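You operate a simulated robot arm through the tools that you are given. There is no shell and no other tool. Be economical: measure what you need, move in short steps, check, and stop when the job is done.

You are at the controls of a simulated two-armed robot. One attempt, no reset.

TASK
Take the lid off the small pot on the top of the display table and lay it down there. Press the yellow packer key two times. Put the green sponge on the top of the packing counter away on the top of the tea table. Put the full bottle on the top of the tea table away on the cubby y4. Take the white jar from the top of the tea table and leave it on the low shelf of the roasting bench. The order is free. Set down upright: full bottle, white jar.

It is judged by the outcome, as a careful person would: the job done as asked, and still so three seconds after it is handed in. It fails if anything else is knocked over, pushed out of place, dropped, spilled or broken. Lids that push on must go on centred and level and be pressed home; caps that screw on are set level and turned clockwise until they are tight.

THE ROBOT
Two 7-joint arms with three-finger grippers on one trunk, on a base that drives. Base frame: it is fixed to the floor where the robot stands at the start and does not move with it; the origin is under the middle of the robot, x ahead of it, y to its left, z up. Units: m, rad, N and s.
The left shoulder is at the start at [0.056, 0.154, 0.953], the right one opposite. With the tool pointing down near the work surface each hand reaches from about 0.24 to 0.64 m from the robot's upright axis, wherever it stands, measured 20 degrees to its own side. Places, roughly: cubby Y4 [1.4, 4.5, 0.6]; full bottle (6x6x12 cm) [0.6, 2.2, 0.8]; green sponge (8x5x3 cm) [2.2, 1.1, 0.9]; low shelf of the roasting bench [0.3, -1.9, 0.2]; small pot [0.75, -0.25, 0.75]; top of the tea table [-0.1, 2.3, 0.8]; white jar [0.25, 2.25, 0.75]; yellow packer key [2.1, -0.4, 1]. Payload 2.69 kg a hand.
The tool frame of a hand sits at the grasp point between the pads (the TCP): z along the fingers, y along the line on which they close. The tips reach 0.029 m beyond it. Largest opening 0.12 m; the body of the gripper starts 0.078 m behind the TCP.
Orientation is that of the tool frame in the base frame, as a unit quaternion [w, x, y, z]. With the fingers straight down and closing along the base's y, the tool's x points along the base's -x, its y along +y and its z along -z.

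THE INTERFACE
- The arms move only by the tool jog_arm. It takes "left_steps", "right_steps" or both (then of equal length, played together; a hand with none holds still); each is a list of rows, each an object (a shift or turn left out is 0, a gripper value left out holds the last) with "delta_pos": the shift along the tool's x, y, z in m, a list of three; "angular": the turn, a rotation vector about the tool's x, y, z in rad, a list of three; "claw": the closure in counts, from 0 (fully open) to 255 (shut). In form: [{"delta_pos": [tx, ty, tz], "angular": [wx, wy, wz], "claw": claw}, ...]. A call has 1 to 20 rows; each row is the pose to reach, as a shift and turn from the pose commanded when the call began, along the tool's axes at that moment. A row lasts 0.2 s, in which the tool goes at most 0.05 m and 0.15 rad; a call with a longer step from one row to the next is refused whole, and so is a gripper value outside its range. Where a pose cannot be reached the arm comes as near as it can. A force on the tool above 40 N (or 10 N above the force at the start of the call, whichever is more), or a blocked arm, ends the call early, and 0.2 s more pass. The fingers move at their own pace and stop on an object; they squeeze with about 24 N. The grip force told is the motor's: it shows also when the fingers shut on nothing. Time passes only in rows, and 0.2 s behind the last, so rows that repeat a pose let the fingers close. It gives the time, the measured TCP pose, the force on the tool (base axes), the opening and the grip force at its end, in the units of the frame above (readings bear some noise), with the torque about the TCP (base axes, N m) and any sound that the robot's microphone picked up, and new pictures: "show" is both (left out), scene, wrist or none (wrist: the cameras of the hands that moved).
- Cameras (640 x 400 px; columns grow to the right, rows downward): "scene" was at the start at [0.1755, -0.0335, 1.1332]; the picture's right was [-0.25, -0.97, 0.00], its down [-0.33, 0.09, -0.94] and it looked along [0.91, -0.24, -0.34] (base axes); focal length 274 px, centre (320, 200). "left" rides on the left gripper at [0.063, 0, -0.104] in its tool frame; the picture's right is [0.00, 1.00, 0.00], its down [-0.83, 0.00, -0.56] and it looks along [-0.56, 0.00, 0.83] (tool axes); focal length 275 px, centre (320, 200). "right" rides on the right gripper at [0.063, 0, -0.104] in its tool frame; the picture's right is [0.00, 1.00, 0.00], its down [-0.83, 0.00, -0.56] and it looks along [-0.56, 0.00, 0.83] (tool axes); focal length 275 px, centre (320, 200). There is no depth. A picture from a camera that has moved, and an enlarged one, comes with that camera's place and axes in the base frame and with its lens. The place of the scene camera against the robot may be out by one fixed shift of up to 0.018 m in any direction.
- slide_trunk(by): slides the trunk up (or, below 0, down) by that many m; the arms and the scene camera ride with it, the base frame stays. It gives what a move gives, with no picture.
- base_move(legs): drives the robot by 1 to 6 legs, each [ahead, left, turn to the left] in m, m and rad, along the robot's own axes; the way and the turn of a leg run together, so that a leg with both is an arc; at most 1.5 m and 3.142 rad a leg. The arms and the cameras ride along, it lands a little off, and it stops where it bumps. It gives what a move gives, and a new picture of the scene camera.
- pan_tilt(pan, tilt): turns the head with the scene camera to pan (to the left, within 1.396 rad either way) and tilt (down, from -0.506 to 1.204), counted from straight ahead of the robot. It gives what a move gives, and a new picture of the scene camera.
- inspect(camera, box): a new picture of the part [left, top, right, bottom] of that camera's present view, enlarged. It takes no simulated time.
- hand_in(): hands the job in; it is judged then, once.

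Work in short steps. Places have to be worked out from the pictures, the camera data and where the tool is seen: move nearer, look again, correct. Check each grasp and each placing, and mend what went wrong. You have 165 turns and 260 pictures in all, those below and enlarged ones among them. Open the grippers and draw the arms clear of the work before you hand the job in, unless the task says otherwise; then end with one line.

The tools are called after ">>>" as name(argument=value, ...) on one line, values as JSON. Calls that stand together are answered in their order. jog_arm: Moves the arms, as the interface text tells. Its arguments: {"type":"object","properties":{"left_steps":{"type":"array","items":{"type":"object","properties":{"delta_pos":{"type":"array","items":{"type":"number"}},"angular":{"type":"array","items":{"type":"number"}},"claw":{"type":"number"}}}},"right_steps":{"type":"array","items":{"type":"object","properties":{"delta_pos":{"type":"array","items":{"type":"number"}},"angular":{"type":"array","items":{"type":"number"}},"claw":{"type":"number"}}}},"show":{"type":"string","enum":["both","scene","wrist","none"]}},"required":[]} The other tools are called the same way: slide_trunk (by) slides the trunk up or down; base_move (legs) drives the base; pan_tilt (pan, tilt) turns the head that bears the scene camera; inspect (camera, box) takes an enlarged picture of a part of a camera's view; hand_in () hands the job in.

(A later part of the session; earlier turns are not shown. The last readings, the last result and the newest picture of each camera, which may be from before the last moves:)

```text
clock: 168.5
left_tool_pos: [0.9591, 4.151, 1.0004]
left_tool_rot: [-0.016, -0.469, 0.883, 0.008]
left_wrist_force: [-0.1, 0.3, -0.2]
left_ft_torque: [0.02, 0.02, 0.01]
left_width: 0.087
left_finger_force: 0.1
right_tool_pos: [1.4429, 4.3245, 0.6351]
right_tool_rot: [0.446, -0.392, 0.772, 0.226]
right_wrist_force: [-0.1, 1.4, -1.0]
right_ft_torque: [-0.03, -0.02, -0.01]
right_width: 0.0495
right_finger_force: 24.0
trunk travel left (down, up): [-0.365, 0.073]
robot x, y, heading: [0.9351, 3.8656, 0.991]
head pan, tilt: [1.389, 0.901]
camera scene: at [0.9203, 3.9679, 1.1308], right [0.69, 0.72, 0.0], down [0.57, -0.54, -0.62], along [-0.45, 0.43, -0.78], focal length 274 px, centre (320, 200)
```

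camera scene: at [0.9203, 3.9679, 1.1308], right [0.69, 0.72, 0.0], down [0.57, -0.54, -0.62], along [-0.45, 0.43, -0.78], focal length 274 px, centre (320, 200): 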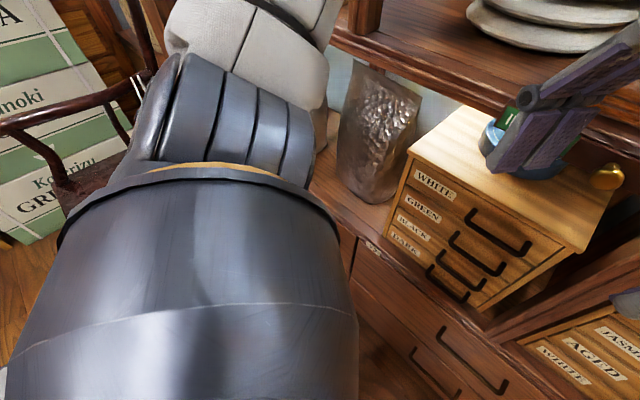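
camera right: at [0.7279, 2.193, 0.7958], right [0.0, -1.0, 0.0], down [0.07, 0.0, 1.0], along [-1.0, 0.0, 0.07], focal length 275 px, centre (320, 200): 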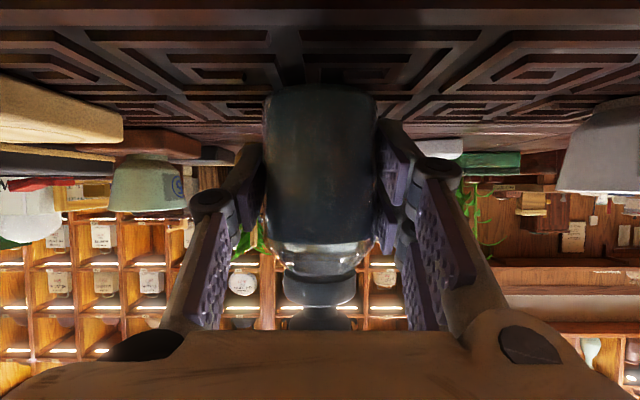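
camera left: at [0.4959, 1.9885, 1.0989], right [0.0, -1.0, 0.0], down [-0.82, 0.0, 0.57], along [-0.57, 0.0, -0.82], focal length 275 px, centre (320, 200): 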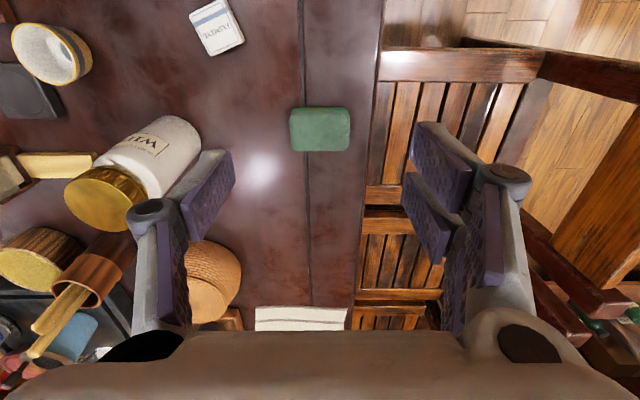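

The chair and shelf look in place. The bottle is exactly upright now. I extend the right arm 0.085 in +y to bring the bottle over the cubby floor.

>>> jog_arm(right_steps=[{"delta_pos": [-0.0115, 0.017, 0.02]}, {"delta_pos": [-0.023, 0.034, 0.04]}, {"delta_pos": [-0.0343, 0.05, 0.0594]}, {"delta_pos": [-0.0343, 0.05, 0.0594]}], show="wrist")

>>> pan_tilt(pan=-0.25, tilt=0.6)

```text
clock: 169.2
left_tool_pos: [0.9584, 4.1496, 1.001]
left_tool_rot: [-0.016, -0.468, 0.884, 0.007]
left_wrist_force: [-0.2, -0.4, 0.9]
left_ft_torque: [-0.06, 0.01, -0.02]
left_width: 0.087
left_finger_force: 0.1
right_tool_pos: [1.4518, 4.3907, 0.6297]
right_tool_rot: [0.447, -0.388, 0.776, 0.218]
right_wrist_force: [2.8, -6.8, -2.2]
right_ft_torque: [0.41, 0.24, 0.87]
right_width: 0.0498
right_finger_force: 24.2
right hand out of reach, approached as far as the arm can: row 3
trunk travel left (down, up): [-0.365, 0.073]
robot x, y, heading: [0.9372, 3.8683, 0.991]
head pan, tilt: [1.389, 0.901]
stopped in row 3 (right hand): the force on the tool passed its limit at 51 N (the readings are from after the stop); the commanded pose is now the measured one
camera right: at [1.3776, 4.2925, 0.6278], right [-0.8, 0.6, -0.01], down [-0.05, -0.04, 1.0], along [0.6, 0.8, 0.06], focal length 275 px, centre (320, 200)
```

right: 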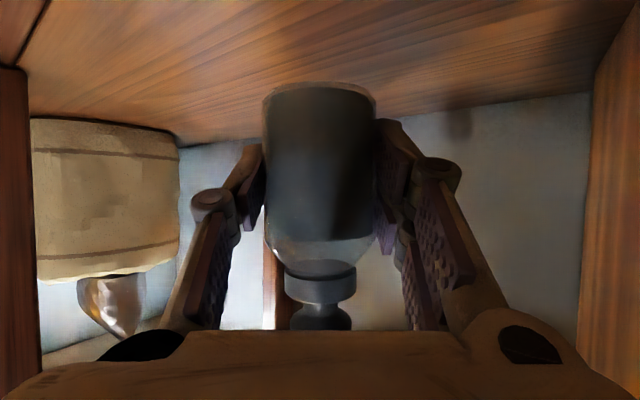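

```text
clock: 170.9
left_tool_pos: [0.959, 4.1491, 1.0014]
left_tool_rot: [-0.017, -0.469, 0.883, 0.008]
left_wrist_force: [-1.0, 0.6, 0.4]
left_ft_torque: [0.01, 0.01, -0.03]
left_width: 0.0871
left_finger_force: 0.0
right_tool_pos: [1.4499, 4.391, 0.6304]
right_tool_rot: [0.447, -0.387, 0.776, 0.219]
right_wrist_force: [9.3, -8.0, -5.2]
right_ft_torque: [0.76, 0.25, 1.45]
right_width: 0.0496
right_finger_force: 23.6
trunk travel left (down, up): [-0.365, 0.073]
robot x, y, heading: [0.9386, 3.8647, 0.99]
head pan, tilt: [-0.25, 0.6]
camera scene: at [1.0413, 3.9746, 1.1555], right [0.67, -0.74, 0.0], down [-0.42, -0.38, -0.82], along [0.61, 0.56, -0.57], focal length 274 px, centre (320, 200)
```

scene: 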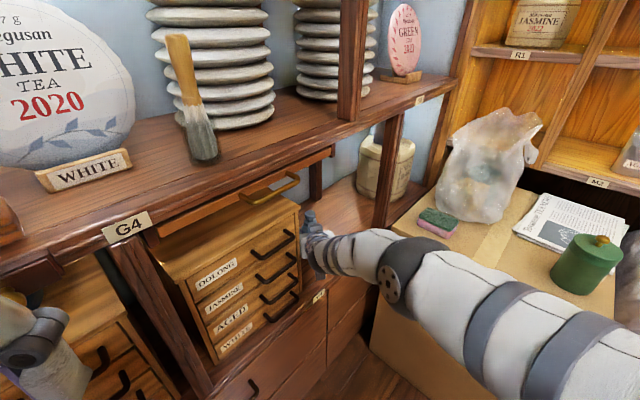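

The hand's left side touched the drawer box corner (force toward +x). I retreat slightly and shift about 3.5 cm right.

>>> jog_arm(right_steps=[{"delta_pos": [0.0075, -0.015, -0.013]}, {"delta_pos": [0.0025, -0.035, -0.0043]}, {"delta_pos": [0.0, -0.045, 0.0]}], show="scene")

>>> inspect(camera="scene", box=[180, 180, 440, 340])

```text
clock: 171.7
left_tool_pos: [0.9577, 4.15, 1.0002]
left_tool_rot: [-0.016, -0.468, 0.884, 0.007]
left_wrist_force: [0.4, -0.5, -0.1]
left_ft_torque: [-0.04, 0.01, 0.02]
left_width: 0.0868
left_finger_force: 0.1
right_tool_pos: [1.4872, 4.3641, 0.6308]
right_tool_rot: [0.447, -0.388, 0.775, 0.22]
right_wrist_force: [-0.8, -0.2, -1.8]
right_ft_torque: [0.0, 0.01, 0.03]
right_width: 0.0496
right_finger_force: 23.6
trunk travel left (down, up): [-0.365, 0.073]
robot x, y, heading: [0.9408, 3.8666, 0.989]
head pan, tilt: [-0.25, 0.6]
camera scene: at [1.0405, 3.975, 1.1556], right [0.67, -0.74, 0.0], down [-0.42, -0.38, -0.82], along [0.61, 0.56, -0.57], focal length 274 px, centre (320, 200)
```

scene: 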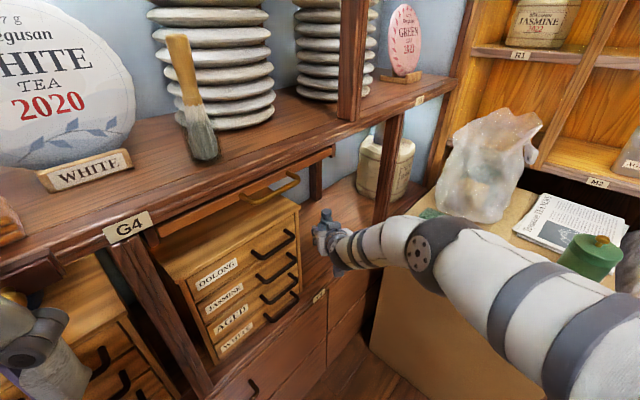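

```text
2.46 times, centred on (310, 260) of scene
camera zoom: at [1.0405, 3.975, 1.1556], right [0.67, -0.74, 0.0], down [-0.42, -0.38, -0.82], along [0.61, 0.56, -0.57], focal length 673 px, centre (345, 52)
```

zoom: 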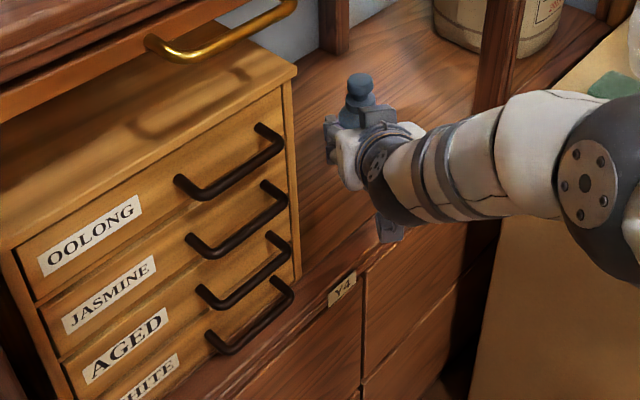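

Forces are back to zero and the drawers look unmoved. Now I go straight in +y by 0.05.

>>> jog_arm(right_steps=[{"delta_pos": [-0.007, 0.01, 0.0115]}, {"delta_pos": [-0.014, 0.02, 0.023]}, {"delta_pos": [-0.02, 0.03, 0.0344]}, {"delta_pos": [-0.02, 0.03, 0.0344]}])

```text
clock: 172.7
left_tool_pos: [0.9587, 4.1495, 1.0013]
left_tool_rot: [-0.016, -0.468, 0.883, 0.008]
left_wrist_force: [-0.8, -0.1, 0.0]
left_ft_torque: [0.0, 0.02, 0.01]
left_width: 0.0869
left_finger_force: 0.1
right_tool_pos: [1.4748, 4.3962, 0.6422]
right_tool_rot: [0.448, -0.388, 0.775, 0.218]
right_wrist_force: [0.2, -0.2, -2.0]
right_ft_torque: [-0.01, 0.04, -0.02]
right_width: 0.0498
right_finger_force: 24.0
right hand out of reach, approached as far as the arm can: row 2, 3, 4
trunk travel left (down, up): [-0.365, 0.073]
robot x, y, heading: [0.9387, 3.8665, 0.992]
head pan, tilt: [-0.25, 0.6]
camera scene: at [1.0408, 3.9749, 1.1556], right [0.67, -0.74, 0.0], down [-0.42, -0.38, -0.82], along [0.61, 0.56, -0.57], focal length 274 px, centre (320, 200)
camera right: at [1.4015, 4.2986, 0.6395], right [-0.8, 0.6, -0.01], down [-0.05, -0.04, 1.0], along [0.6, 0.8, 0.06], focal length 275 px, centre (320, 200)
```

scene: 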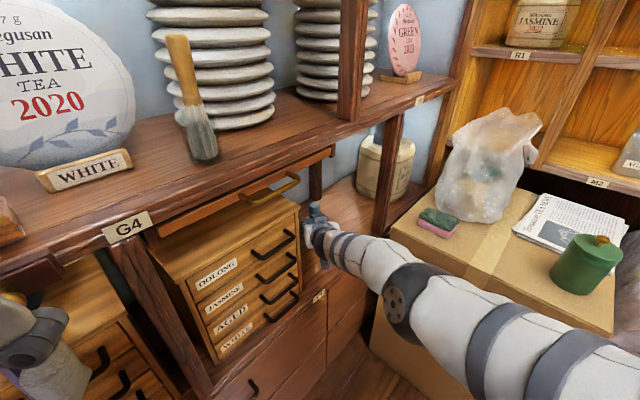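
right: 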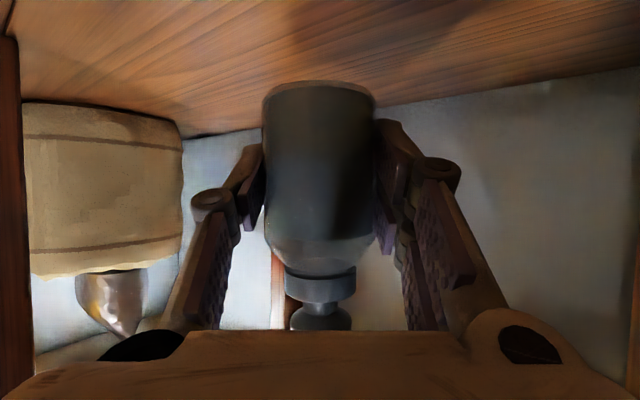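

The arm is near full reach with the bottle over the floor's front. I drive 3.5 cm further in +y.

>>> base_move(legs=[[0.029, 0.019, 0]])

>>> jog_arm(right_steps=[{"delta_pos": [0.01, 0, 0.0]}, {"delta_pos": [0.016, 0, 0.006]}, {"delta_pos": [0.016, 0, 0.006]}], show="wrist")

```text
clock: 173.6
left_tool_pos: [0.9629, 4.1859, 1.0003]
left_tool_rot: [-0.018, -0.467, 0.884, 0.008]
left_wrist_force: [-0.2, -0.1, 0.4]
left_ft_torque: [0.0, 0.04, -0.01]
left_width: 0.0871
left_finger_force: 0.0
right_tool_pos: [1.478, 4.4315, 0.6392]
right_tool_rot: [0.448, -0.386, 0.777, 0.218]
right_wrist_force: [0.0, 0.1, -1.1]
right_ft_torque: [0.01, 0.01, 0.01]
right_width: 0.0497
right_finger_force: 24.2
trunk travel left (down, up): [-0.365, 0.073]
robot x, y, heading: [0.9372, 3.9005, 0.992]
head pan, tilt: [-0.25, 0.6]
camera scene: at [1.0449, 4.0103, 1.1551], right [0.67, -0.74, 0.0], down [-0.42, -0.38, -0.82], along [0.61, 0.56, -0.57], focal length 274 px, centre (320, 200)
```

scene: 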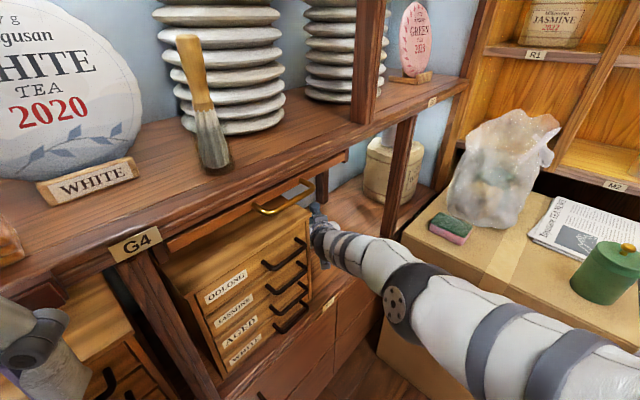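

```text
clock: 174.4
left_tool_pos: [0.9626, 4.1861, 1.0006]
left_tool_rot: [-0.018, -0.468, 0.884, 0.009]
left_wrist_force: [0.1, -0.1, -0.2]
left_ft_torque: [0.01, -0.03, 0.01]
left_width: 0.0869
left_finger_force: 0.1
right_tool_pos: [1.4742, 4.4267, 0.6315]
right_tool_rot: [0.448, -0.386, 0.777, 0.218]
right_wrist_force: [0.3, 0.4, -1.9]
right_ft_torque: [0.03, 0.0, -0.02]
right_width: 0.0496
right_finger_force: 23.8
right hand out of reach, approached as far as the arm can: row 2, 3
trunk travel left (down, up): [-0.365, 0.073]
robot x, y, heading: [0.9369, 3.9, 0.987]
head pan, tilt: [-0.25, 0.6]
camera right: at [1.401, 4.3295, 0.6293], right [-0.8, 0.6, -0.01], down [-0.05, -0.04, 1.0], along [0.6, 0.8, 0.06], focal length 275 px, centre (320, 200)
```

right: 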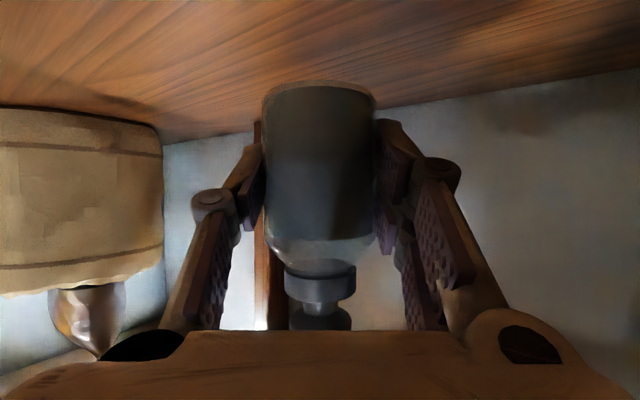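

The bottle is 6 cm inside the front edge. I lower with the trunk in a small test step.

>>> slide_trunk(by=-0.02)

```text
clock: 175.1
left_tool_pos: [0.9627, 4.1828, 0.9804]
left_tool_rot: [-0.017, -0.469, 0.883, 0.009]
left_wrist_force: [-0.5, 0.0, -0.4]
left_ft_torque: [0.03, -0.02, 0.01]
left_width: 0.0869
left_finger_force: 0.1
right_tool_pos: [1.4747, 4.4269, 0.6139]
right_tool_rot: [0.447, -0.386, 0.776, 0.219]
right_wrist_force: [0.5, -0.2, -2.1]
right_ft_torque: [0.02, -0.03, 0.0]
right_width: 0.0499
right_finger_force: 24.0
trunk travel left (down, up): [-0.345, 0.093]
robot x, y, heading: [0.9393, 3.8975, 0.985]
head pan, tilt: [-0.25, 0.6]
```

That moved straight down. I continue 3 cm.

>>> slide_trunk(by=-0.03)

>>> slide_trunk(by=-0.012)

>>> inspect(camera="right", box=[0, 0, 640, 400])

>>> inspect(camera="scene", box=[200, 140, 460, 300])

```text
clock: 175.8
left_tool_pos: [0.962, 4.1807, 0.9522]
left_tool_rot: [-0.017, -0.468, 0.883, 0.01]
left_wrist_force: [-0.5, -0.6, -0.1]
left_ft_torque: [-0.03, -0.01, 0.02]
left_width: 0.0871
left_finger_force: 0.1
right_tool_pos: [1.4754, 4.4255, 0.5873]
right_tool_rot: [0.45, -0.384, 0.775, 0.221]
right_wrist_force: [-1.6, 5.9, 14.9]
right_ft_torque: [0.64, 0.17, -0.01]
right_width: 0.0496
right_finger_force: 23.8
trunk travel left (down, up): [-0.315, 0.123]
robot x, y, heading: [0.9343, 3.9001, 0.987]
head pan, tilt: [-0.25, 0.6]
```

```text
clock: 176.2
left_tool_pos: [0.9617, 4.1794, 0.945]
left_tool_rot: [-0.016, -0.467, 0.884, 0.012]
left_wrist_force: [0.1, 0.9, 0.2]
left_ft_torque: [0.02, 0.0, -0.01]
left_width: 0.0867
left_finger_force: 0.0
right_tool_pos: [1.4753, 4.4252, 0.5821]
right_tool_rot: [0.453, -0.383, 0.774, 0.222]
right_wrist_force: [-2.1, -3.7, 8.5]
right_ft_torque: [0.12, 0.23, 0.07]
right_width: 0.0498
right_finger_force: 24.3
trunk travel left (down, up): [-0.309, 0.129]
robot x, y, heading: [0.9407, 3.9021, 0.989]
head pan, tilt: [-0.25, 0.6]
stopped: the force on the tool passed its limit at 51 N (the readings are from after the stop); the commanded pose is now the measured one
```

```text
1.00 times, centred on (320, 200) of right (not enlarged: the box is as wide or as high as the picture)
camera zoom: at [1.4015, 4.3281, 0.5792], right [-0.8, 0.61, -0.01], down [-0.05, -0.05, 1.0], along [0.6, 0.79, 0.07], focal length 275 px, centre (320, 200)
```

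zoom: 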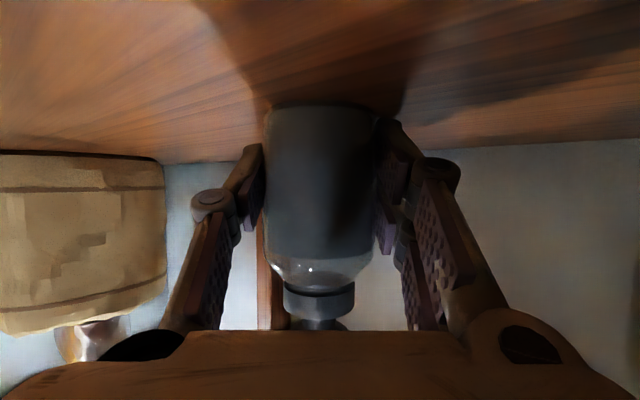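

```text
2.46 times, centred on (330, 220) of scene
camera zoom: at [1.0551, 4.0213, 1.0932], right [0.67, -0.74, -0.01], down [-0.42, -0.38, -0.83], along [0.61, 0.56, -0.56], focal length 673 px, centre (295, 151)
```

zoom: 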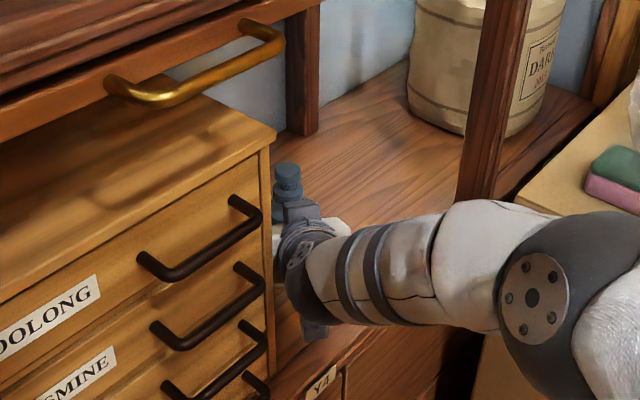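

The bottle now stands on the cubby floor (it slid a touch in the grip on contact). I open the fingers and withdraw straight back.

>>> jog_arm(right_steps=[{"claw": 130}, {"claw": 80}, {"claw": 60}, {"claw": 60}], show="wrist")

```text
clock: 177.2
left_tool_pos: [0.9616, 4.1798, 0.9464]
left_tool_rot: [-0.017, -0.467, 0.884, 0.012]
left_wrist_force: [-1.1, 0.2, 0.6]
left_ft_torque: [0.01, -0.01, 0.01]
left_width: 0.0869
left_finger_force: 0.0
right_tool_pos: [1.4757, 4.4264, 0.5812]
right_tool_rot: [0.451, -0.384, 0.775, 0.222]
right_wrist_force: [0.7, -0.3, -0.1]
right_ft_torque: [0.01, 0.01, -0.02]
right_width: 0.0924
right_finger_force: 0.0
trunk travel left (down, up): [-0.309, 0.129]
robot x, y, heading: [0.9354, 3.9018, 0.989]
head pan, tilt: [-0.25, 0.6]
camera right: at [1.4015, 4.3281, 0.5779], right [-0.8, 0.61, -0.01], down [-0.05, -0.05, 1.0], along [0.6, 0.79, 0.07], focal length 275 px, centre (320, 200)
```

right: 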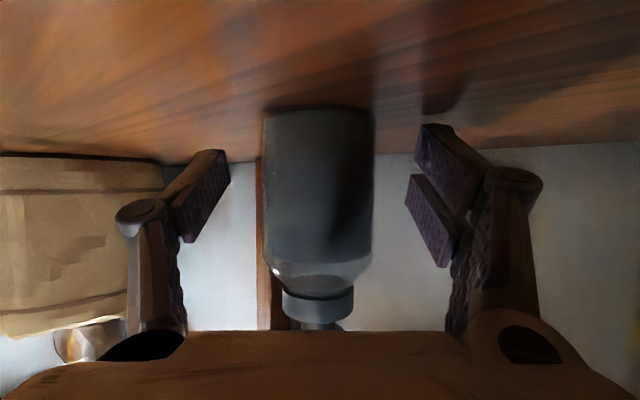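

The bottle stands free between the fingers. I withdraw.

>>> jog_arm(right_steps=[{"delta_pos": [0.01, 0, -0.0173]}, {"delta_pos": [0.025, 0, -0.0433]}, {"delta_pos": [0.045, 0, -0.078]}, {"delta_pos": [0.06, 0, -0.104]}, {"delta_pos": [0.075, 0, -0.13]}])

```text
clock: 178.2
left_tool_pos: [0.9623, 4.1831, 0.9455]
left_tool_rot: [-0.018, -0.466, 0.885, 0.012]
left_wrist_force: [0.0, 0.1, 0.2]
left_ft_torque: [0.0, -0.04, 0.0]
left_width: 0.0871
left_finger_force: 0.1
right_tool_pos: [1.4209, 4.3423, 0.5862]
right_tool_rot: [0.461, -0.376, 0.774, 0.218]
right_wrist_force: [6.1, -0.9, -2.4]
right_ft_torque: [0.08, -0.08, 0.12]
right_width: 0.0893
right_finger_force: 0.0
trunk travel left (down, up): [-0.309, 0.129]
robot x, y, heading: [0.9378, 3.9014, 0.986]
head pan, tilt: [-0.25, 0.6]
stopped in row 4 (right hand): the force on the tool passed its limit at 44 N (the readings are from after the stop); the commanded pose is now the measured one
camera scene: at [1.0571, 4.0245, 1.0931], right [0.67, -0.74, 0.0], down [-0.42, -0.38, -0.82], along [0.61, 0.56, -0.57], focal length 274 px, centre (320, 200)
camera right: at [1.3459, 4.2448, 0.5804], right [-0.78, 0.62, -0.01], down [-0.06, -0.06, 1.0], along [0.62, 0.78, 0.09], focal length 275 px, centre (320, 200)
```

scene: 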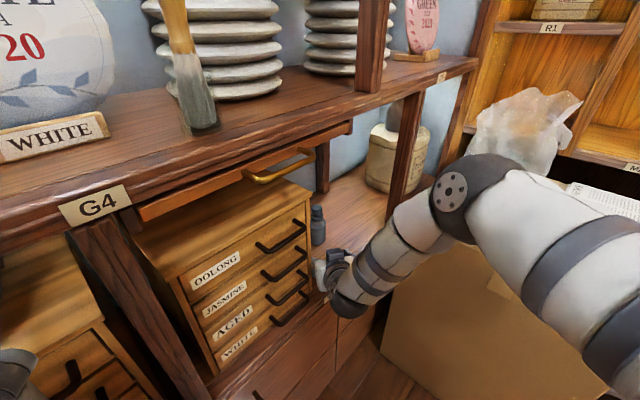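
right: 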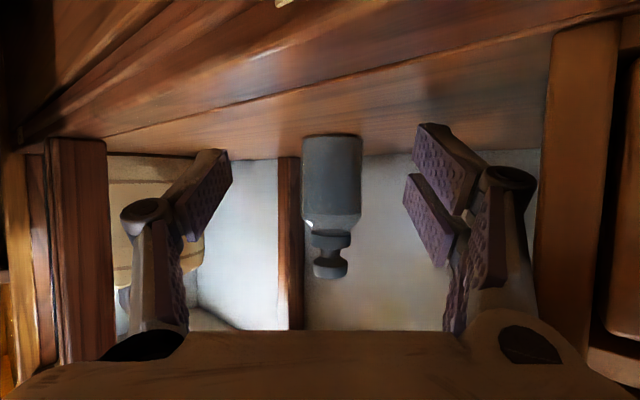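

The bottle stands clear; my left finger brushed the drawer unit. I partly close the fingers, which takes them away from it, and shift right while backing out.

>>> jog_arm(right_steps=[{"claw": 150}, {"delta_pos": [0.0, -0.01, 0.0], "claw": 200}, {"delta_pos": [0.01, -0.02, -0.0173]}, {"delta_pos": [0.025, -0.03, -0.0433]}, {"delta_pos": [0.04, -0.03, -0.07]}, {"delta_pos": [0.055, -0.03, -0.095]}])

```text
clock: 179.6
left_tool_pos: [0.9627, 4.1818, 0.9442]
left_tool_rot: [-0.019, -0.467, 0.884, 0.01]
left_wrist_force: [0.3, -0.2, -0.3]
left_ft_torque: [0.03, -0.02, -0.05]
left_width: 0.087
left_finger_force: 0.1
right_tool_pos: [1.3692, 4.2431, 0.5847]
right_tool_rot: [0.461, -0.376, 0.774, 0.216]
right_wrist_force: [-0.3, -0.1, 0.0]
right_ft_torque: [0.03, 0.03, 0.0]
right_width: 0.0257
right_finger_force: 0.2
right hand out of reach, approached as far as the arm can: row 4, 5, 6
trunk travel left (down, up): [-0.309, 0.129]
robot x, y, heading: [0.9376, 3.9019, 0.989]
head pan, tilt: [-0.25, 0.6]
camera scene: at [1.0577, 4.0246, 1.0929], right [0.67, -0.74, -0.01], down [-0.42, -0.38, -0.82], along [0.61, 0.56, -0.57], focal length 274 px, centre (320, 200)
camera right: at [1.2937, 4.1466, 0.5797], right [-0.78, 0.62, -0.02], down [-0.07, -0.06, 1.0], along [0.62, 0.78, 0.09], focal length 275 px, centre (320, 200)
```

scene: 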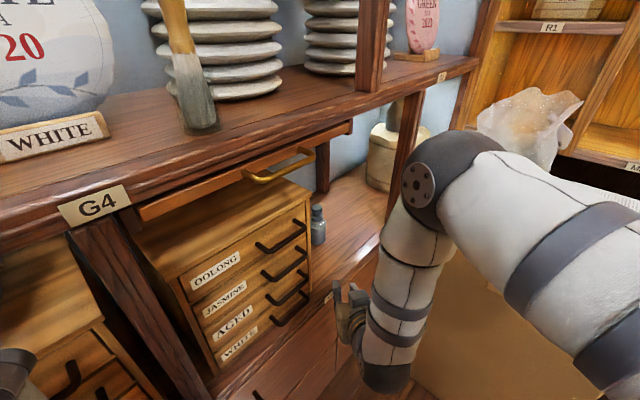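
right: 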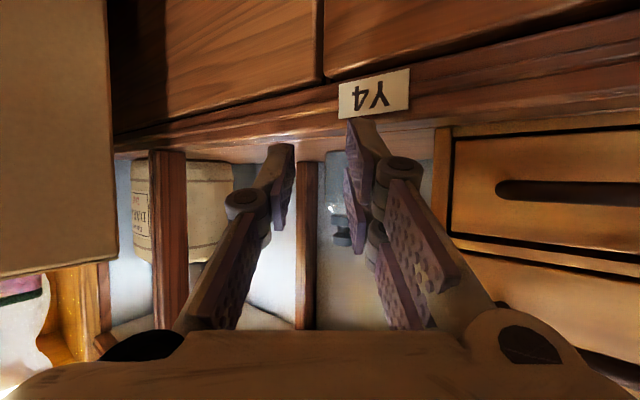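

The hand is out and the bottle stands in Y4. I back the base straight away from the shelf and look.

>>> base_move(legs=[[-0.4175, -0.275, 0]])

>>> pan_tilt(pan=0.45, tilt=0.4)

```text
clock: 182.5
left_tool_pos: [0.9598, 3.6867, 0.944]
left_tool_rot: [-0.016, -0.465, 0.885, 0.008]
left_wrist_force: [-0.5, -0.3, 0.2]
left_ft_torque: [0.02, 0.02, -0.03]
left_width: 0.087
left_finger_force: 0.1
right_tool_pos: [1.3667, 3.7435, 0.5851]
right_tool_rot: [0.462, -0.375, 0.775, 0.213]
right_wrist_force: [0.5, -0.4, 0.2]
right_ft_torque: [-0.02, -0.02, -0.01]
right_width: 0.0257
right_finger_force: 0.1
trunk travel left (down, up): [-0.309, 0.129]
robot x, y, heading: [0.9361, 3.4041, 0.978]
head pan, tilt: [-0.25, 0.6]
camera scene: at [1.0523, 3.5287, 1.093], right [0.67, -0.74, 0.0], down [-0.42, -0.38, -0.83], along [0.61, 0.55, -0.56], focal length 274 px, centre (320, 200)
```

scene: 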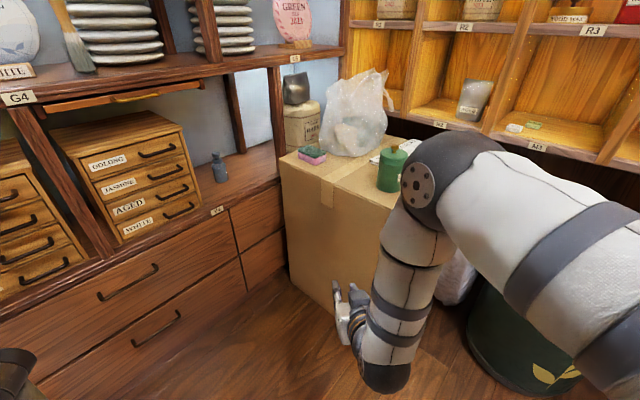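

```text
clock: 183.6
left_tool_pos: [0.9604, 3.6864, 0.9443]
left_tool_rot: [-0.017, -0.464, 0.885, 0.008]
left_wrist_force: [0.6, -0.1, 0.2]
left_ft_torque: [-0.03, 0.0, 0.0]
left_width: 0.0872
left_finger_force: 0.1
right_tool_pos: [1.3664, 3.7436, 0.5847]
right_tool_rot: [0.462, -0.376, 0.775, 0.212]
right_wrist_force: [-0.6, -0.2, 0.3]
right_ft_torque: [0.01, 0.0, 0.01]
right_width: 0.0257
right_finger_force: 0.1
trunk travel left (down, up): [-0.309, 0.129]
robot x, y, heading: [0.937, 3.4029, 0.985]
head pan, tilt: [0.45, 0.4]
camera scene: at [0.9994, 3.5615, 1.1112], right [0.99, -0.14, 0.0], down [-0.05, -0.39, -0.92], along [0.13, 0.91, -0.39], focal length 274 px, centre (320, 200)
```

scene: 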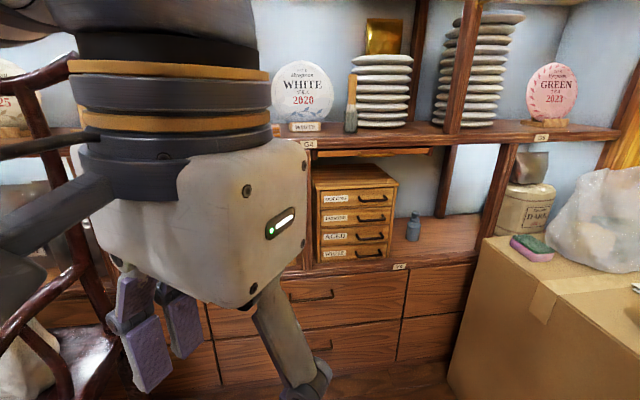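

The bottle stands upright in Y4 and everything around is in place. Next the jar: I raise the trunk and the right hand, then drive back toward the tea table's end.

>>> slide_trunk(by=0.1)

>>> jog_arm(right_steps=[{"delta_pos": [-0.027, 0, -0.034]}, {"delta_pos": [-0.053, 0, -0.068]}, {"delta_pos": [-0.08, 0, -0.1]}, {"delta_pos": [-0.107, 0, -0.135]}, {"delta_pos": [-0.133, 0, -0.169]}, {"delta_pos": [-0.133, 0, -0.169]}], show="none")

>>> base_move(legs=[[-0.3, -0.6, 0], [0, 0, 1.1]])

```text
clock: 184.9
left_tool_pos: [0.9603, 3.6875, 1.044]
left_tool_rot: [-0.018, -0.464, 0.886, 0.008]
left_wrist_force: [-0.6, -0.9, 0.6]
left_ft_torque: [-0.02, 0.0, 0.01]
left_width: 0.0869
left_finger_force: 0.0
right_tool_pos: [1.3661, 3.7437, 0.6849]
right_tool_rot: [0.461, -0.375, 0.775, 0.212]
right_wrist_force: [0.2, 0.6, -1.0]
right_ft_torque: [0.03, -0.01, -0.04]
right_width: 0.026
right_finger_force: 0.1
trunk travel left (down, up): [-0.409, 0.029]
robot x, y, heading: [0.9372, 3.4044, 0.984]
head pan, tilt: [0.45, 0.4]
```

```text
clock: 186.3
left_tool_pos: [0.9595, 3.6872, 1.0445]
left_tool_rot: [-0.018, -0.464, 0.885, 0.007]
left_wrist_force: [0.2, 0.5, -0.3]
left_ft_torque: [0.01, 0.03, -0.01]
left_width: 0.0869
left_finger_force: 0.1
right_tool_pos: [1.3129, 3.6816, 0.8839]
right_tool_rot: [0.461, -0.376, 0.775, 0.213]
right_wrist_force: [0.1, 0.1, 0.0]
right_ft_torque: [0.0, -0.04, -0.02]
right_width: 0.0258
right_finger_force: 0.0
trunk travel left (down, up): [-0.409, 0.029]
robot x, y, heading: [0.9372, 3.4074, 0.981]
head pan, tilt: [0.45, 0.4]
```

```text
clock: 194.3
left_tool_pos: [1.0282, 2.9595, 1.0439]
left_tool_rot: [0.018, 0.856, -0.517, 0.002]
left_wrist_force: [-0.1, -0.1, 0.3]
left_ft_torque: [-0.03, 0.01, -0.01]
left_width: 0.0871
left_finger_force: 0.0
right_tool_pos: [1.196, 3.2701, 0.8836]
right_tool_rot: [-0.285, 0.723, -0.468, -0.422]
right_wrist_force: [-0.7, -0.4, 1.3]
right_ft_torque: [0.0, 0.0, 0.01]
right_width: 0.0259
right_finger_force: 0.0
trunk travel left (down, up): [-0.409, 0.029]
robot x, y, heading: [1.2681, 2.8086, 2.071]
head pan, tilt: [0.45, 0.4]
camera scene: at [1.174, 2.8843, 1.2267], right [0.58, 0.81, 0.0], down [0.32, -0.23, -0.92], along [-0.75, 0.53, -0.39], focal length 274 px, centre (320, 200)
```

scene: 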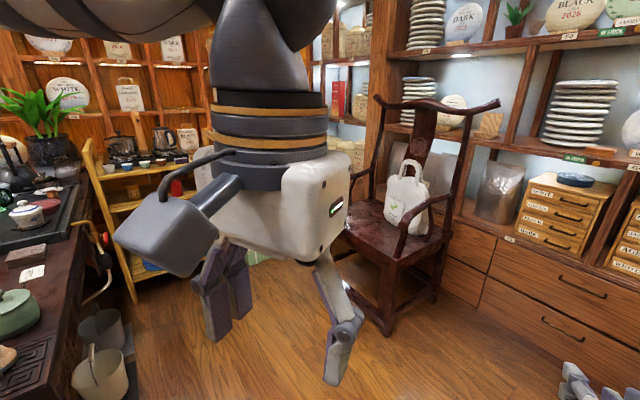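

The chair hasn't moved (same leg position as before). I continue the turn to face the table and slide over to y≈2.11.

>>> base_move(legs=[[0, 0, 1.07], [0, 0.7, 0]])

>>> pan_tilt(pan=0.1, tilt=0.5)

>>> inspect(camera="right", box=[0, 0, 640, 400])

```text
clock: 202.9
left_tool_pos: [1.0201, 1.9551, 1.044]
left_tool_rot: [0.015, 1.0, -0.01, 0.011]
left_wrist_force: [0.1, -0.9, 0.3]
left_ft_torque: [0.01, 0.0, 0.0]
left_width: 0.0868
left_finger_force: 0.0
right_tool_pos: [0.8294, 2.2529, 0.8819]
right_tool_rot: [-0.031, 0.86, -0.037, -0.508]
right_wrist_force: [0.1, -0.2, -1.0]
right_ft_torque: [0.0, 0.0, 0.02]
right_width: 0.026
right_finger_force: 0.0
trunk travel left (down, up): [-0.409, 0.029]
robot x, y, heading: [1.2666, 2.0899, 3.138]
head pan, tilt: [0.45, 0.4]
camera scene: at [1.1462, 2.0428, 1.2267], right [-0.43, 0.9, 0.0], down [0.35, 0.17, -0.92], along [-0.83, -0.4, -0.39], focal length 274 px, centre (320, 200)
```

scene: 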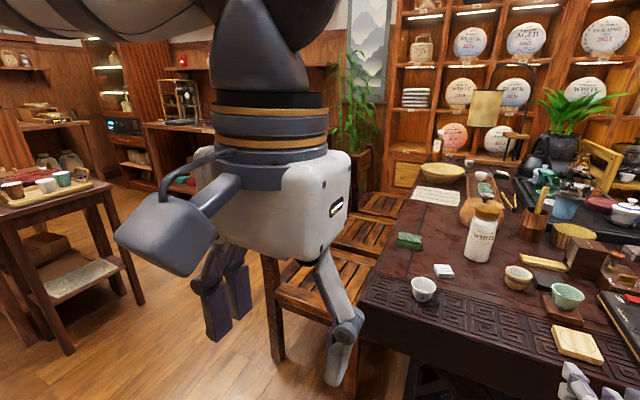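

```text
clock: 203.7
left_tool_pos: [1.0187, 1.9553, 1.0446]
left_tool_rot: [0.015, 1.0, -0.011, 0.011]
left_wrist_force: [-0.1, 0.1, 0.6]
left_ft_torque: [0.01, -0.01, -0.01]
left_width: 0.087
left_finger_force: 0.1
right_tool_pos: [0.8295, 2.2536, 0.8829]
right_tool_rot: [-0.031, 0.86, -0.036, -0.507]
right_wrist_force: [-0.5, 0.2, -0.1]
right_ft_torque: [0.03, -0.04, -0.03]
right_width: 0.0258
right_finger_force: 0.1
trunk travel left (down, up): [-0.409, 0.029]
robot x, y, heading: [1.2654, 2.0936, 3.139]
head pan, tilt: [0.099, 0.499]
camera scene: at [1.1393, 2.0741, 1.2175], right [-0.09, 1.0, 0.0], down [0.48, 0.05, -0.88], along [-0.87, -0.08, -0.48], focal length 274 px, centre (320, 200)
```

scene: 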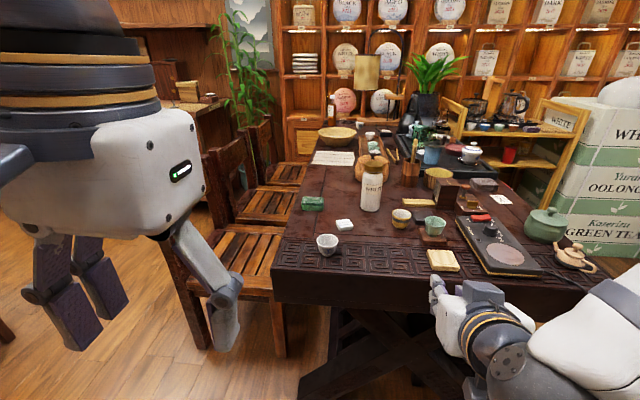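

```text
1.00 times, centred on (320, 200) of right (not enlarged: the box is as wide or as high as the picture)
camera zoom: at [0.9501, 2.2414, 0.8773], right [-0.09, -1.0, -0.02], down [0.08, -0.03, 1.0], along [-0.99, 0.09, 0.09], focal length 275 px, centre (320, 200)
```

zoom: 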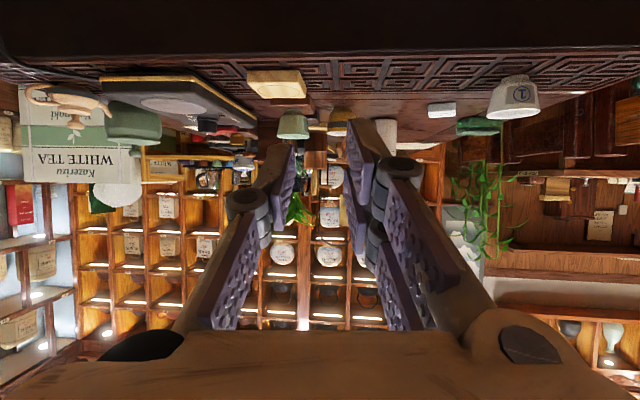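

The hand yaw is off by 6°, which I correct. I open to about 10 cm, extend 0.15 forward, and shift the base 0.1 left to line up with the jar at y≈2.16.

>>> jog_arm(right_steps=[{"delta_pos": [-0.019, 0.004, 0.033], "angular": [-0.03, 0, -0.017], "claw": 45}, {"delta_pos": [-0.038, 0.008, 0.065], "angular": [-0.06, 0, -0.034]}, {"delta_pos": [-0.057, 0.012, 0.098], "angular": [-0.089, 0, -0.0515]}, {"delta_pos": [-0.075, 0.015, 0.13], "angular": [-0.089, 0, -0.0515]}, {"delta_pos": [-0.075, 0.015, 0.13], "angular": [-0.089, 0, -0.0515]}], show="none")

>>> base_move(legs=[[0.0, 0.095, 0]])

>>> inspect(camera="right", box=[0, 0, 640, 400])

```text
clock: 204.9
left_tool_pos: [1.0198, 1.9558, 1.0442]
left_tool_rot: [0.015, 1.0, -0.01, 0.011]
left_wrist_force: [0.1, 0.7, -1.2]
left_ft_torque: [0.0, 0.0, 0.0]
left_width: 0.0869
left_finger_force: 0.1
right_tool_pos: [0.678, 2.2524, 0.8874]
right_tool_rot: [-0.006, 0.862, 0.008, -0.508]
right_wrist_force: [1.0, 0.0, -0.1]
right_ft_torque: [0.02, 0.01, -0.02]
right_width: 0.0989
right_finger_force: 0.0
trunk travel left (down, up): [-0.409, 0.029]
robot x, y, heading: [1.2679, 2.0919, 3.13]
head pan, tilt: [0.099, 0.499]
```

```text
clock: 206.3
left_tool_pos: [1.0193, 1.859, 1.0439]
left_tool_rot: [0.015, 1.0, -0.011, 0.011]
left_wrist_force: [0.2, -0.3, 0.3]
left_ft_torque: [0.05, 0.01, -0.02]
left_width: 0.087
left_finger_force: 0.1
right_tool_pos: [0.6764, 2.157, 0.8864]
right_tool_rot: [-0.007, 0.861, 0.007, -0.508]
right_wrist_force: [0.9, -0.4, 0.1]
right_ft_torque: [0.02, -0.03, -0.04]
right_width: 0.0989
right_finger_force: 0.0
trunk travel left (down, up): [-0.409, 0.029]
robot x, y, heading: [1.2642, 1.9968, 3.141]
head pan, tilt: [0.099, 0.499]
camera scene: at [1.1387, 1.9776, 1.2175], right [-0.09, 1.0, 0.0], down [0.48, 0.05, -0.88], along [-0.87, -0.08, -0.48], focal length 274 px, centre (320, 200)
```

scene: 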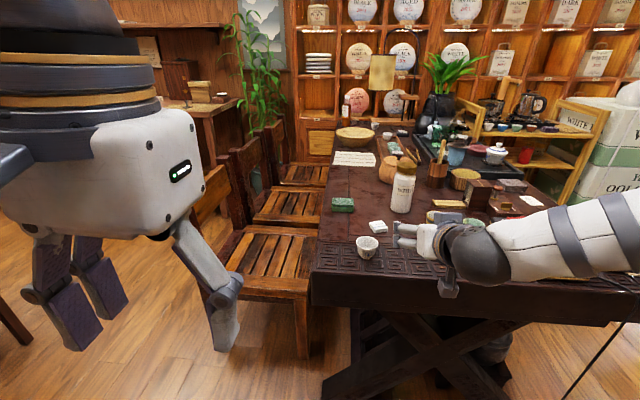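

```text
1.00 times, centred on (320, 200) of right (not enlarged: the box is as wide or as high as the picture)
camera zoom: at [0.7987, 2.1565, 0.8823], right [0.01, -1.0, -0.02], down [0.08, -0.02, 1.0], along [-1.0, -0.01, 0.08], focal length 275 px, centre (320, 200)
```

zoom: 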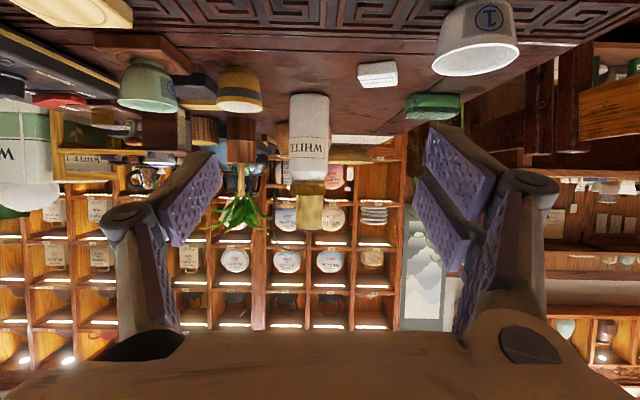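

The jar stands at about [0.338,2.17] with its body from z 0.757 to 0.885. I lower the hand to z≈0.84 and drive ahead most of the way.

>>> jog_arm(right_steps=[{"delta_pos": [0.02, 0, 0.0115]}, {"delta_pos": [0.04, 0, 0.023]}, {"delta_pos": [0.04, 0, 0.023]}], show="none")

>>> base_move(legs=[[0.22, -0.013, 0]])

>>> inspect(camera="right", box=[0, 0, 640, 400])

```text
clock: 207.1
left_tool_pos: [1.019, 1.8599, 1.0439]
left_tool_rot: [0.016, 1.0, -0.011, 0.011]
left_wrist_force: [-0.1, -0.6, 0.2]
left_ft_torque: [0.0, 0.0, -0.02]
left_width: 0.087
left_finger_force: 0.0
right_tool_pos: [0.6751, 2.1573, 0.8419]
right_tool_rot: [-0.006, 0.861, 0.008, -0.508]
right_wrist_force: [0.7, 0.2, -0.2]
right_ft_torque: [0.01, -0.02, 0.04]
right_width: 0.0988
right_finger_force: 0.0
trunk travel left (down, up): [-0.409, 0.029]
robot x, y, heading: [1.2684, 1.9944, 3.134]
head pan, tilt: [0.099, 0.499]
```

```text
clock: 208.8
left_tool_pos: [0.8009, 1.8735, 1.0427]
left_tool_rot: [0.017, 1.0, -0.01, 0.011]
left_wrist_force: [-0.4, 1.4, -0.8]
left_ft_torque: [0.02, -0.02, -0.04]
left_width: 0.0868
left_finger_force: 0.0
right_tool_pos: [0.4567, 2.171, 0.8413]
right_tool_rot: [-0.006, 0.862, 0.008, -0.507]
right_wrist_force: [0.0, -0.1, 0.9]
right_ft_torque: [-0.02, -0.02, 0.04]
right_width: 0.0989
right_finger_force: 0.1
trunk travel left (down, up): [-0.409, 0.029]
robot x, y, heading: [1.0497, 2.0102, 3.138]
head pan, tilt: [0.099, 0.499]
camera scene: at [0.9202, 1.9921, 1.2174], right [-0.1, 1.0, 0.0], down [0.48, 0.05, -0.88], along [-0.87, -0.08, -0.48], focal length 274 px, centre (320, 200)
```

scene: 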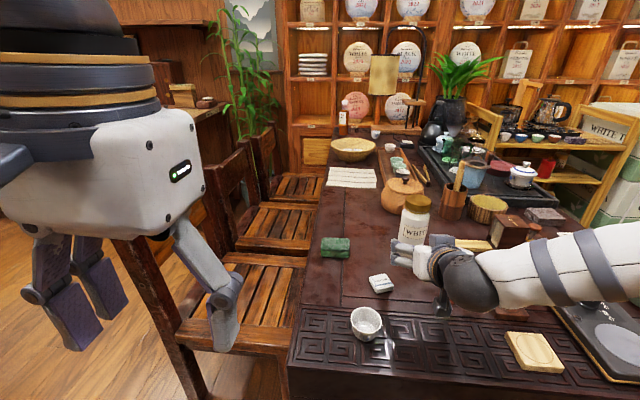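

```text
1.00 times, centred on (320, 200) of right (not enlarged: the box is as wide or as high as the picture)
camera zoom: at [0.5792, 2.1716, 0.8366], right [0.01, -1.0, -0.02], down [0.08, -0.02, 1.0], along [-1.0, -0.01, 0.08], focal length 275 px, centre (320, 200)
```

zoom: 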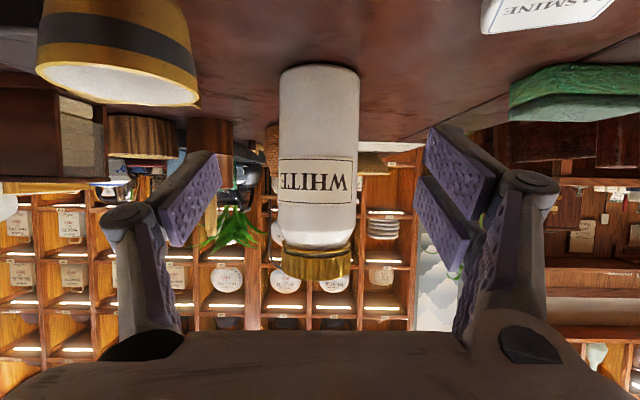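

The jar is centred at x≈0.351. I drive the last 0.103 forward.

>>> base_move(legs=[[0.103, 0.0, 0]])

>>> inspect(camera="right", box=[0, 0, 640, 400])

```text
clock: 210.0
left_tool_pos: [0.6989, 1.8744, 1.0438]
left_tool_rot: [0.016, 1.0, -0.011, 0.011]
left_wrist_force: [-0.2, 0.5, 0.9]
left_ft_torque: [-0.01, -0.01, 0.01]
left_width: 0.0868
left_finger_force: 0.1
right_tool_pos: [0.3564, 2.1724, 0.8414]
right_tool_rot: [-0.007, 0.862, 0.008, -0.508]
right_wrist_force: [-0.2, 0.2, 0.8]
right_ft_torque: [0.0, 0.0, -0.02]
right_width: 0.0989
right_finger_force: 0.1
trunk travel left (down, up): [-0.409, 0.029]
robot x, y, heading: [0.9521, 2.0114, 3.136]
head pan, tilt: [0.099, 0.499]
camera scene: at [0.8197, 1.9927, 1.2174], right [-0.09, 1.0, 0.0], down [0.48, 0.04, -0.88], along [-0.87, -0.08, -0.48], focal length 274 px, centre (320, 200)
```

scene: 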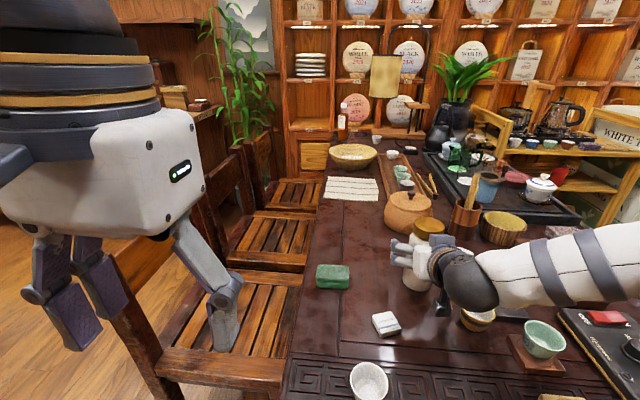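

```text
1.00 times, centred on (320, 200) of right (not enlarged: the box is as wide or as high as the picture)
camera zoom: at [0.4789, 2.1727, 0.8365], right [0.01, -1.0, -0.02], down [0.08, -0.02, 1.0], along [-1.0, -0.01, 0.08], focal length 275 px, centre (320, 200)
```

zoom: 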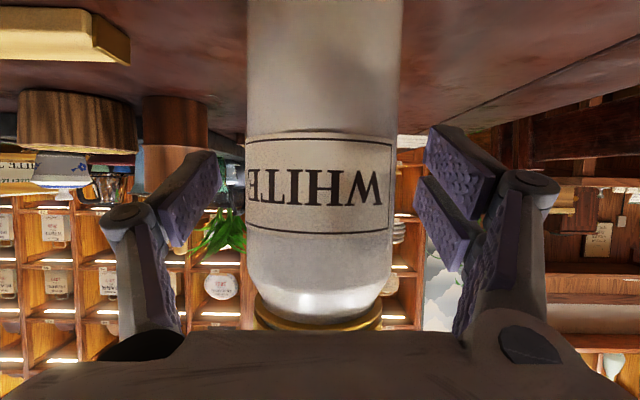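

The jar is right between the pads at x≈0.357. I close on it.

>>> jog_arm(right_steps=[{"claw": 120}, {"claw": 255}, {}, {}], show="wrist")

>>> slide_trunk(by=0.028)

```text
clock: 211.0
left_tool_pos: [0.7006, 1.8739, 1.0445]
left_tool_rot: [0.014, 1.0, -0.01, 0.011]
left_wrist_force: [-0.6, 0.1, 0.5]
left_ft_torque: [-0.01, 0.0, 0.01]
left_width: 0.0869
left_finger_force: 0.1
right_tool_pos: [0.358, 2.1712, 0.8429]
right_tool_rot: [-0.006, 0.861, 0.008, -0.508]
right_wrist_force: [1.8, -1.8, 2.3]
right_ft_torque: [-0.24, -0.08, 0.04]
right_width: 0.0595
right_finger_force: 24.3
trunk travel left (down, up): [-0.409, 0.029]
robot x, y, heading: [0.9501, 2.0114, 3.136]
head pan, tilt: [0.099, 0.499]
camera right: at [0.4797, 2.1723, 0.8373], right [0.01, -1.0, -0.02], down [0.08, -0.02, 1.0], along [-1.0, -0.01, 0.08], focal length 275 px, centre (320, 200)
```

right: 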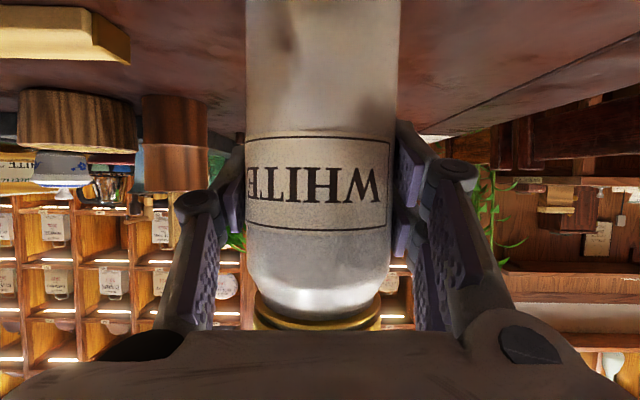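

```text
clock: 211.7
left_tool_pos: [0.6993, 1.874, 1.0712]
left_tool_rot: [0.015, 1.0, -0.01, 0.012]
left_wrist_force: [-0.5, 0.1, -0.5]
left_ft_torque: [0.02, -0.02, 0.0]
left_width: 0.0872
left_finger_force: 0.1
right_tool_pos: [0.3575, 2.1718, 0.8682]
right_tool_rot: [-0.006, 0.862, 0.008, -0.506]
right_wrist_force: [0.3, 0.2, -4.3]
right_ft_torque: [0.0, 0.03, -0.02]
right_width: 0.0594
right_finger_force: 23.8
trunk travel left (down, up): [-0.437, 0.001]
robot x, y, heading: [0.9494, 2.0107, 3.137]
head pan, tilt: [0.099, 0.499]
```

Jar gripped (5.95 cm) and lifted. I raise it another 6 cm with the arm and drive back.

>>> jog_arm(right_steps=[{"delta_pos": [-0.026, 0, -0.015]}, {"delta_pos": [-0.052, 0, -0.03]}, {"delta_pos": [-0.052, 0, -0.03]}], show="wrist")

>>> base_move(legs=[[-0.4, 0, 0]])

```text
clock: 212.5
left_tool_pos: [0.6997, 1.873, 1.0706]
left_tool_rot: [0.016, 1.0, -0.011, 0.01]
left_wrist_force: [0.6, 0.4, -0.6]
left_ft_torque: [-0.01, 0.01, 0.01]
left_width: 0.0868
left_finger_force: 0.0
right_tool_pos: [0.3582, 2.1708, 0.9296]
right_tool_rot: [-0.006, 0.862, 0.008, -0.507]
right_wrist_force: [-0.2, -0.5, -2.0]
right_ft_torque: [0.01, -0.02, 0.03]
right_width: 0.0593
right_finger_force: 24.2
trunk travel left (down, up): [-0.437, 0.001]
robot x, y, heading: [0.9519, 2.0099, 3.141]
head pan, tilt: [0.099, 0.499]
camera right: at [0.4798, 2.1721, 0.9249], right [0.01, -1.0, -0.02], down [0.08, -0.02, 1.0], along [-1.0, -0.01, 0.08], focal length 275 px, centre (320, 200)
```

right: 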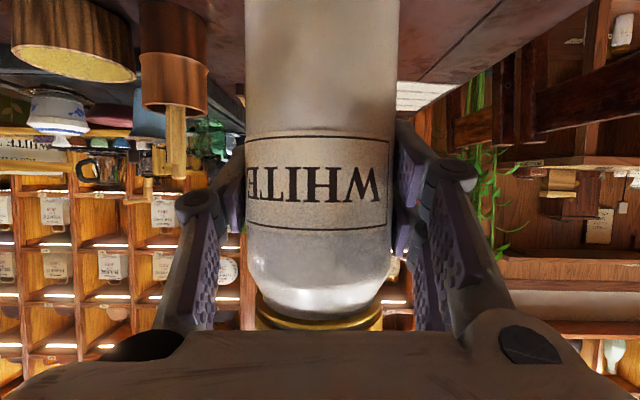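

```text
clock: 215.0
left_tool_pos: [1.112, 1.8711, 1.0715]
left_tool_rot: [0.016, 1.0, -0.007, 0.012]
left_wrist_force: [0.0, 0.6, 0.3]
left_ft_torque: [-0.03, 0.01, 0.01]
left_width: 0.0871
left_finger_force: 0.1
right_tool_pos: [0.7676, 2.1663, 0.93]
right_tool_rot: [-0.004, 0.861, 0.011, -0.508]
right_wrist_force: [-0.3, -0.2, -3.2]
right_ft_torque: [-0.02, -0.01, 0.0]
right_width: 0.0595
right_finger_force: 24.1
trunk travel left (down, up): [-0.437, 0.001]
robot x, y, heading: [1.36, 2.007, -3.147]
head pan, tilt: [0.099, 0.499]
camera scene: at [1.2647, 1.9911, 1.2467], right [-0.1, 0.99, 0.0], down [0.48, 0.05, -0.88], along [-0.87, -0.09, -0.48], focal length 274 px, centre (320, 200)
```

scene: 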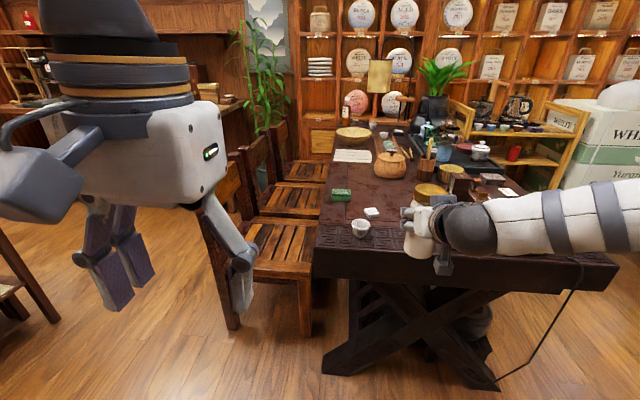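

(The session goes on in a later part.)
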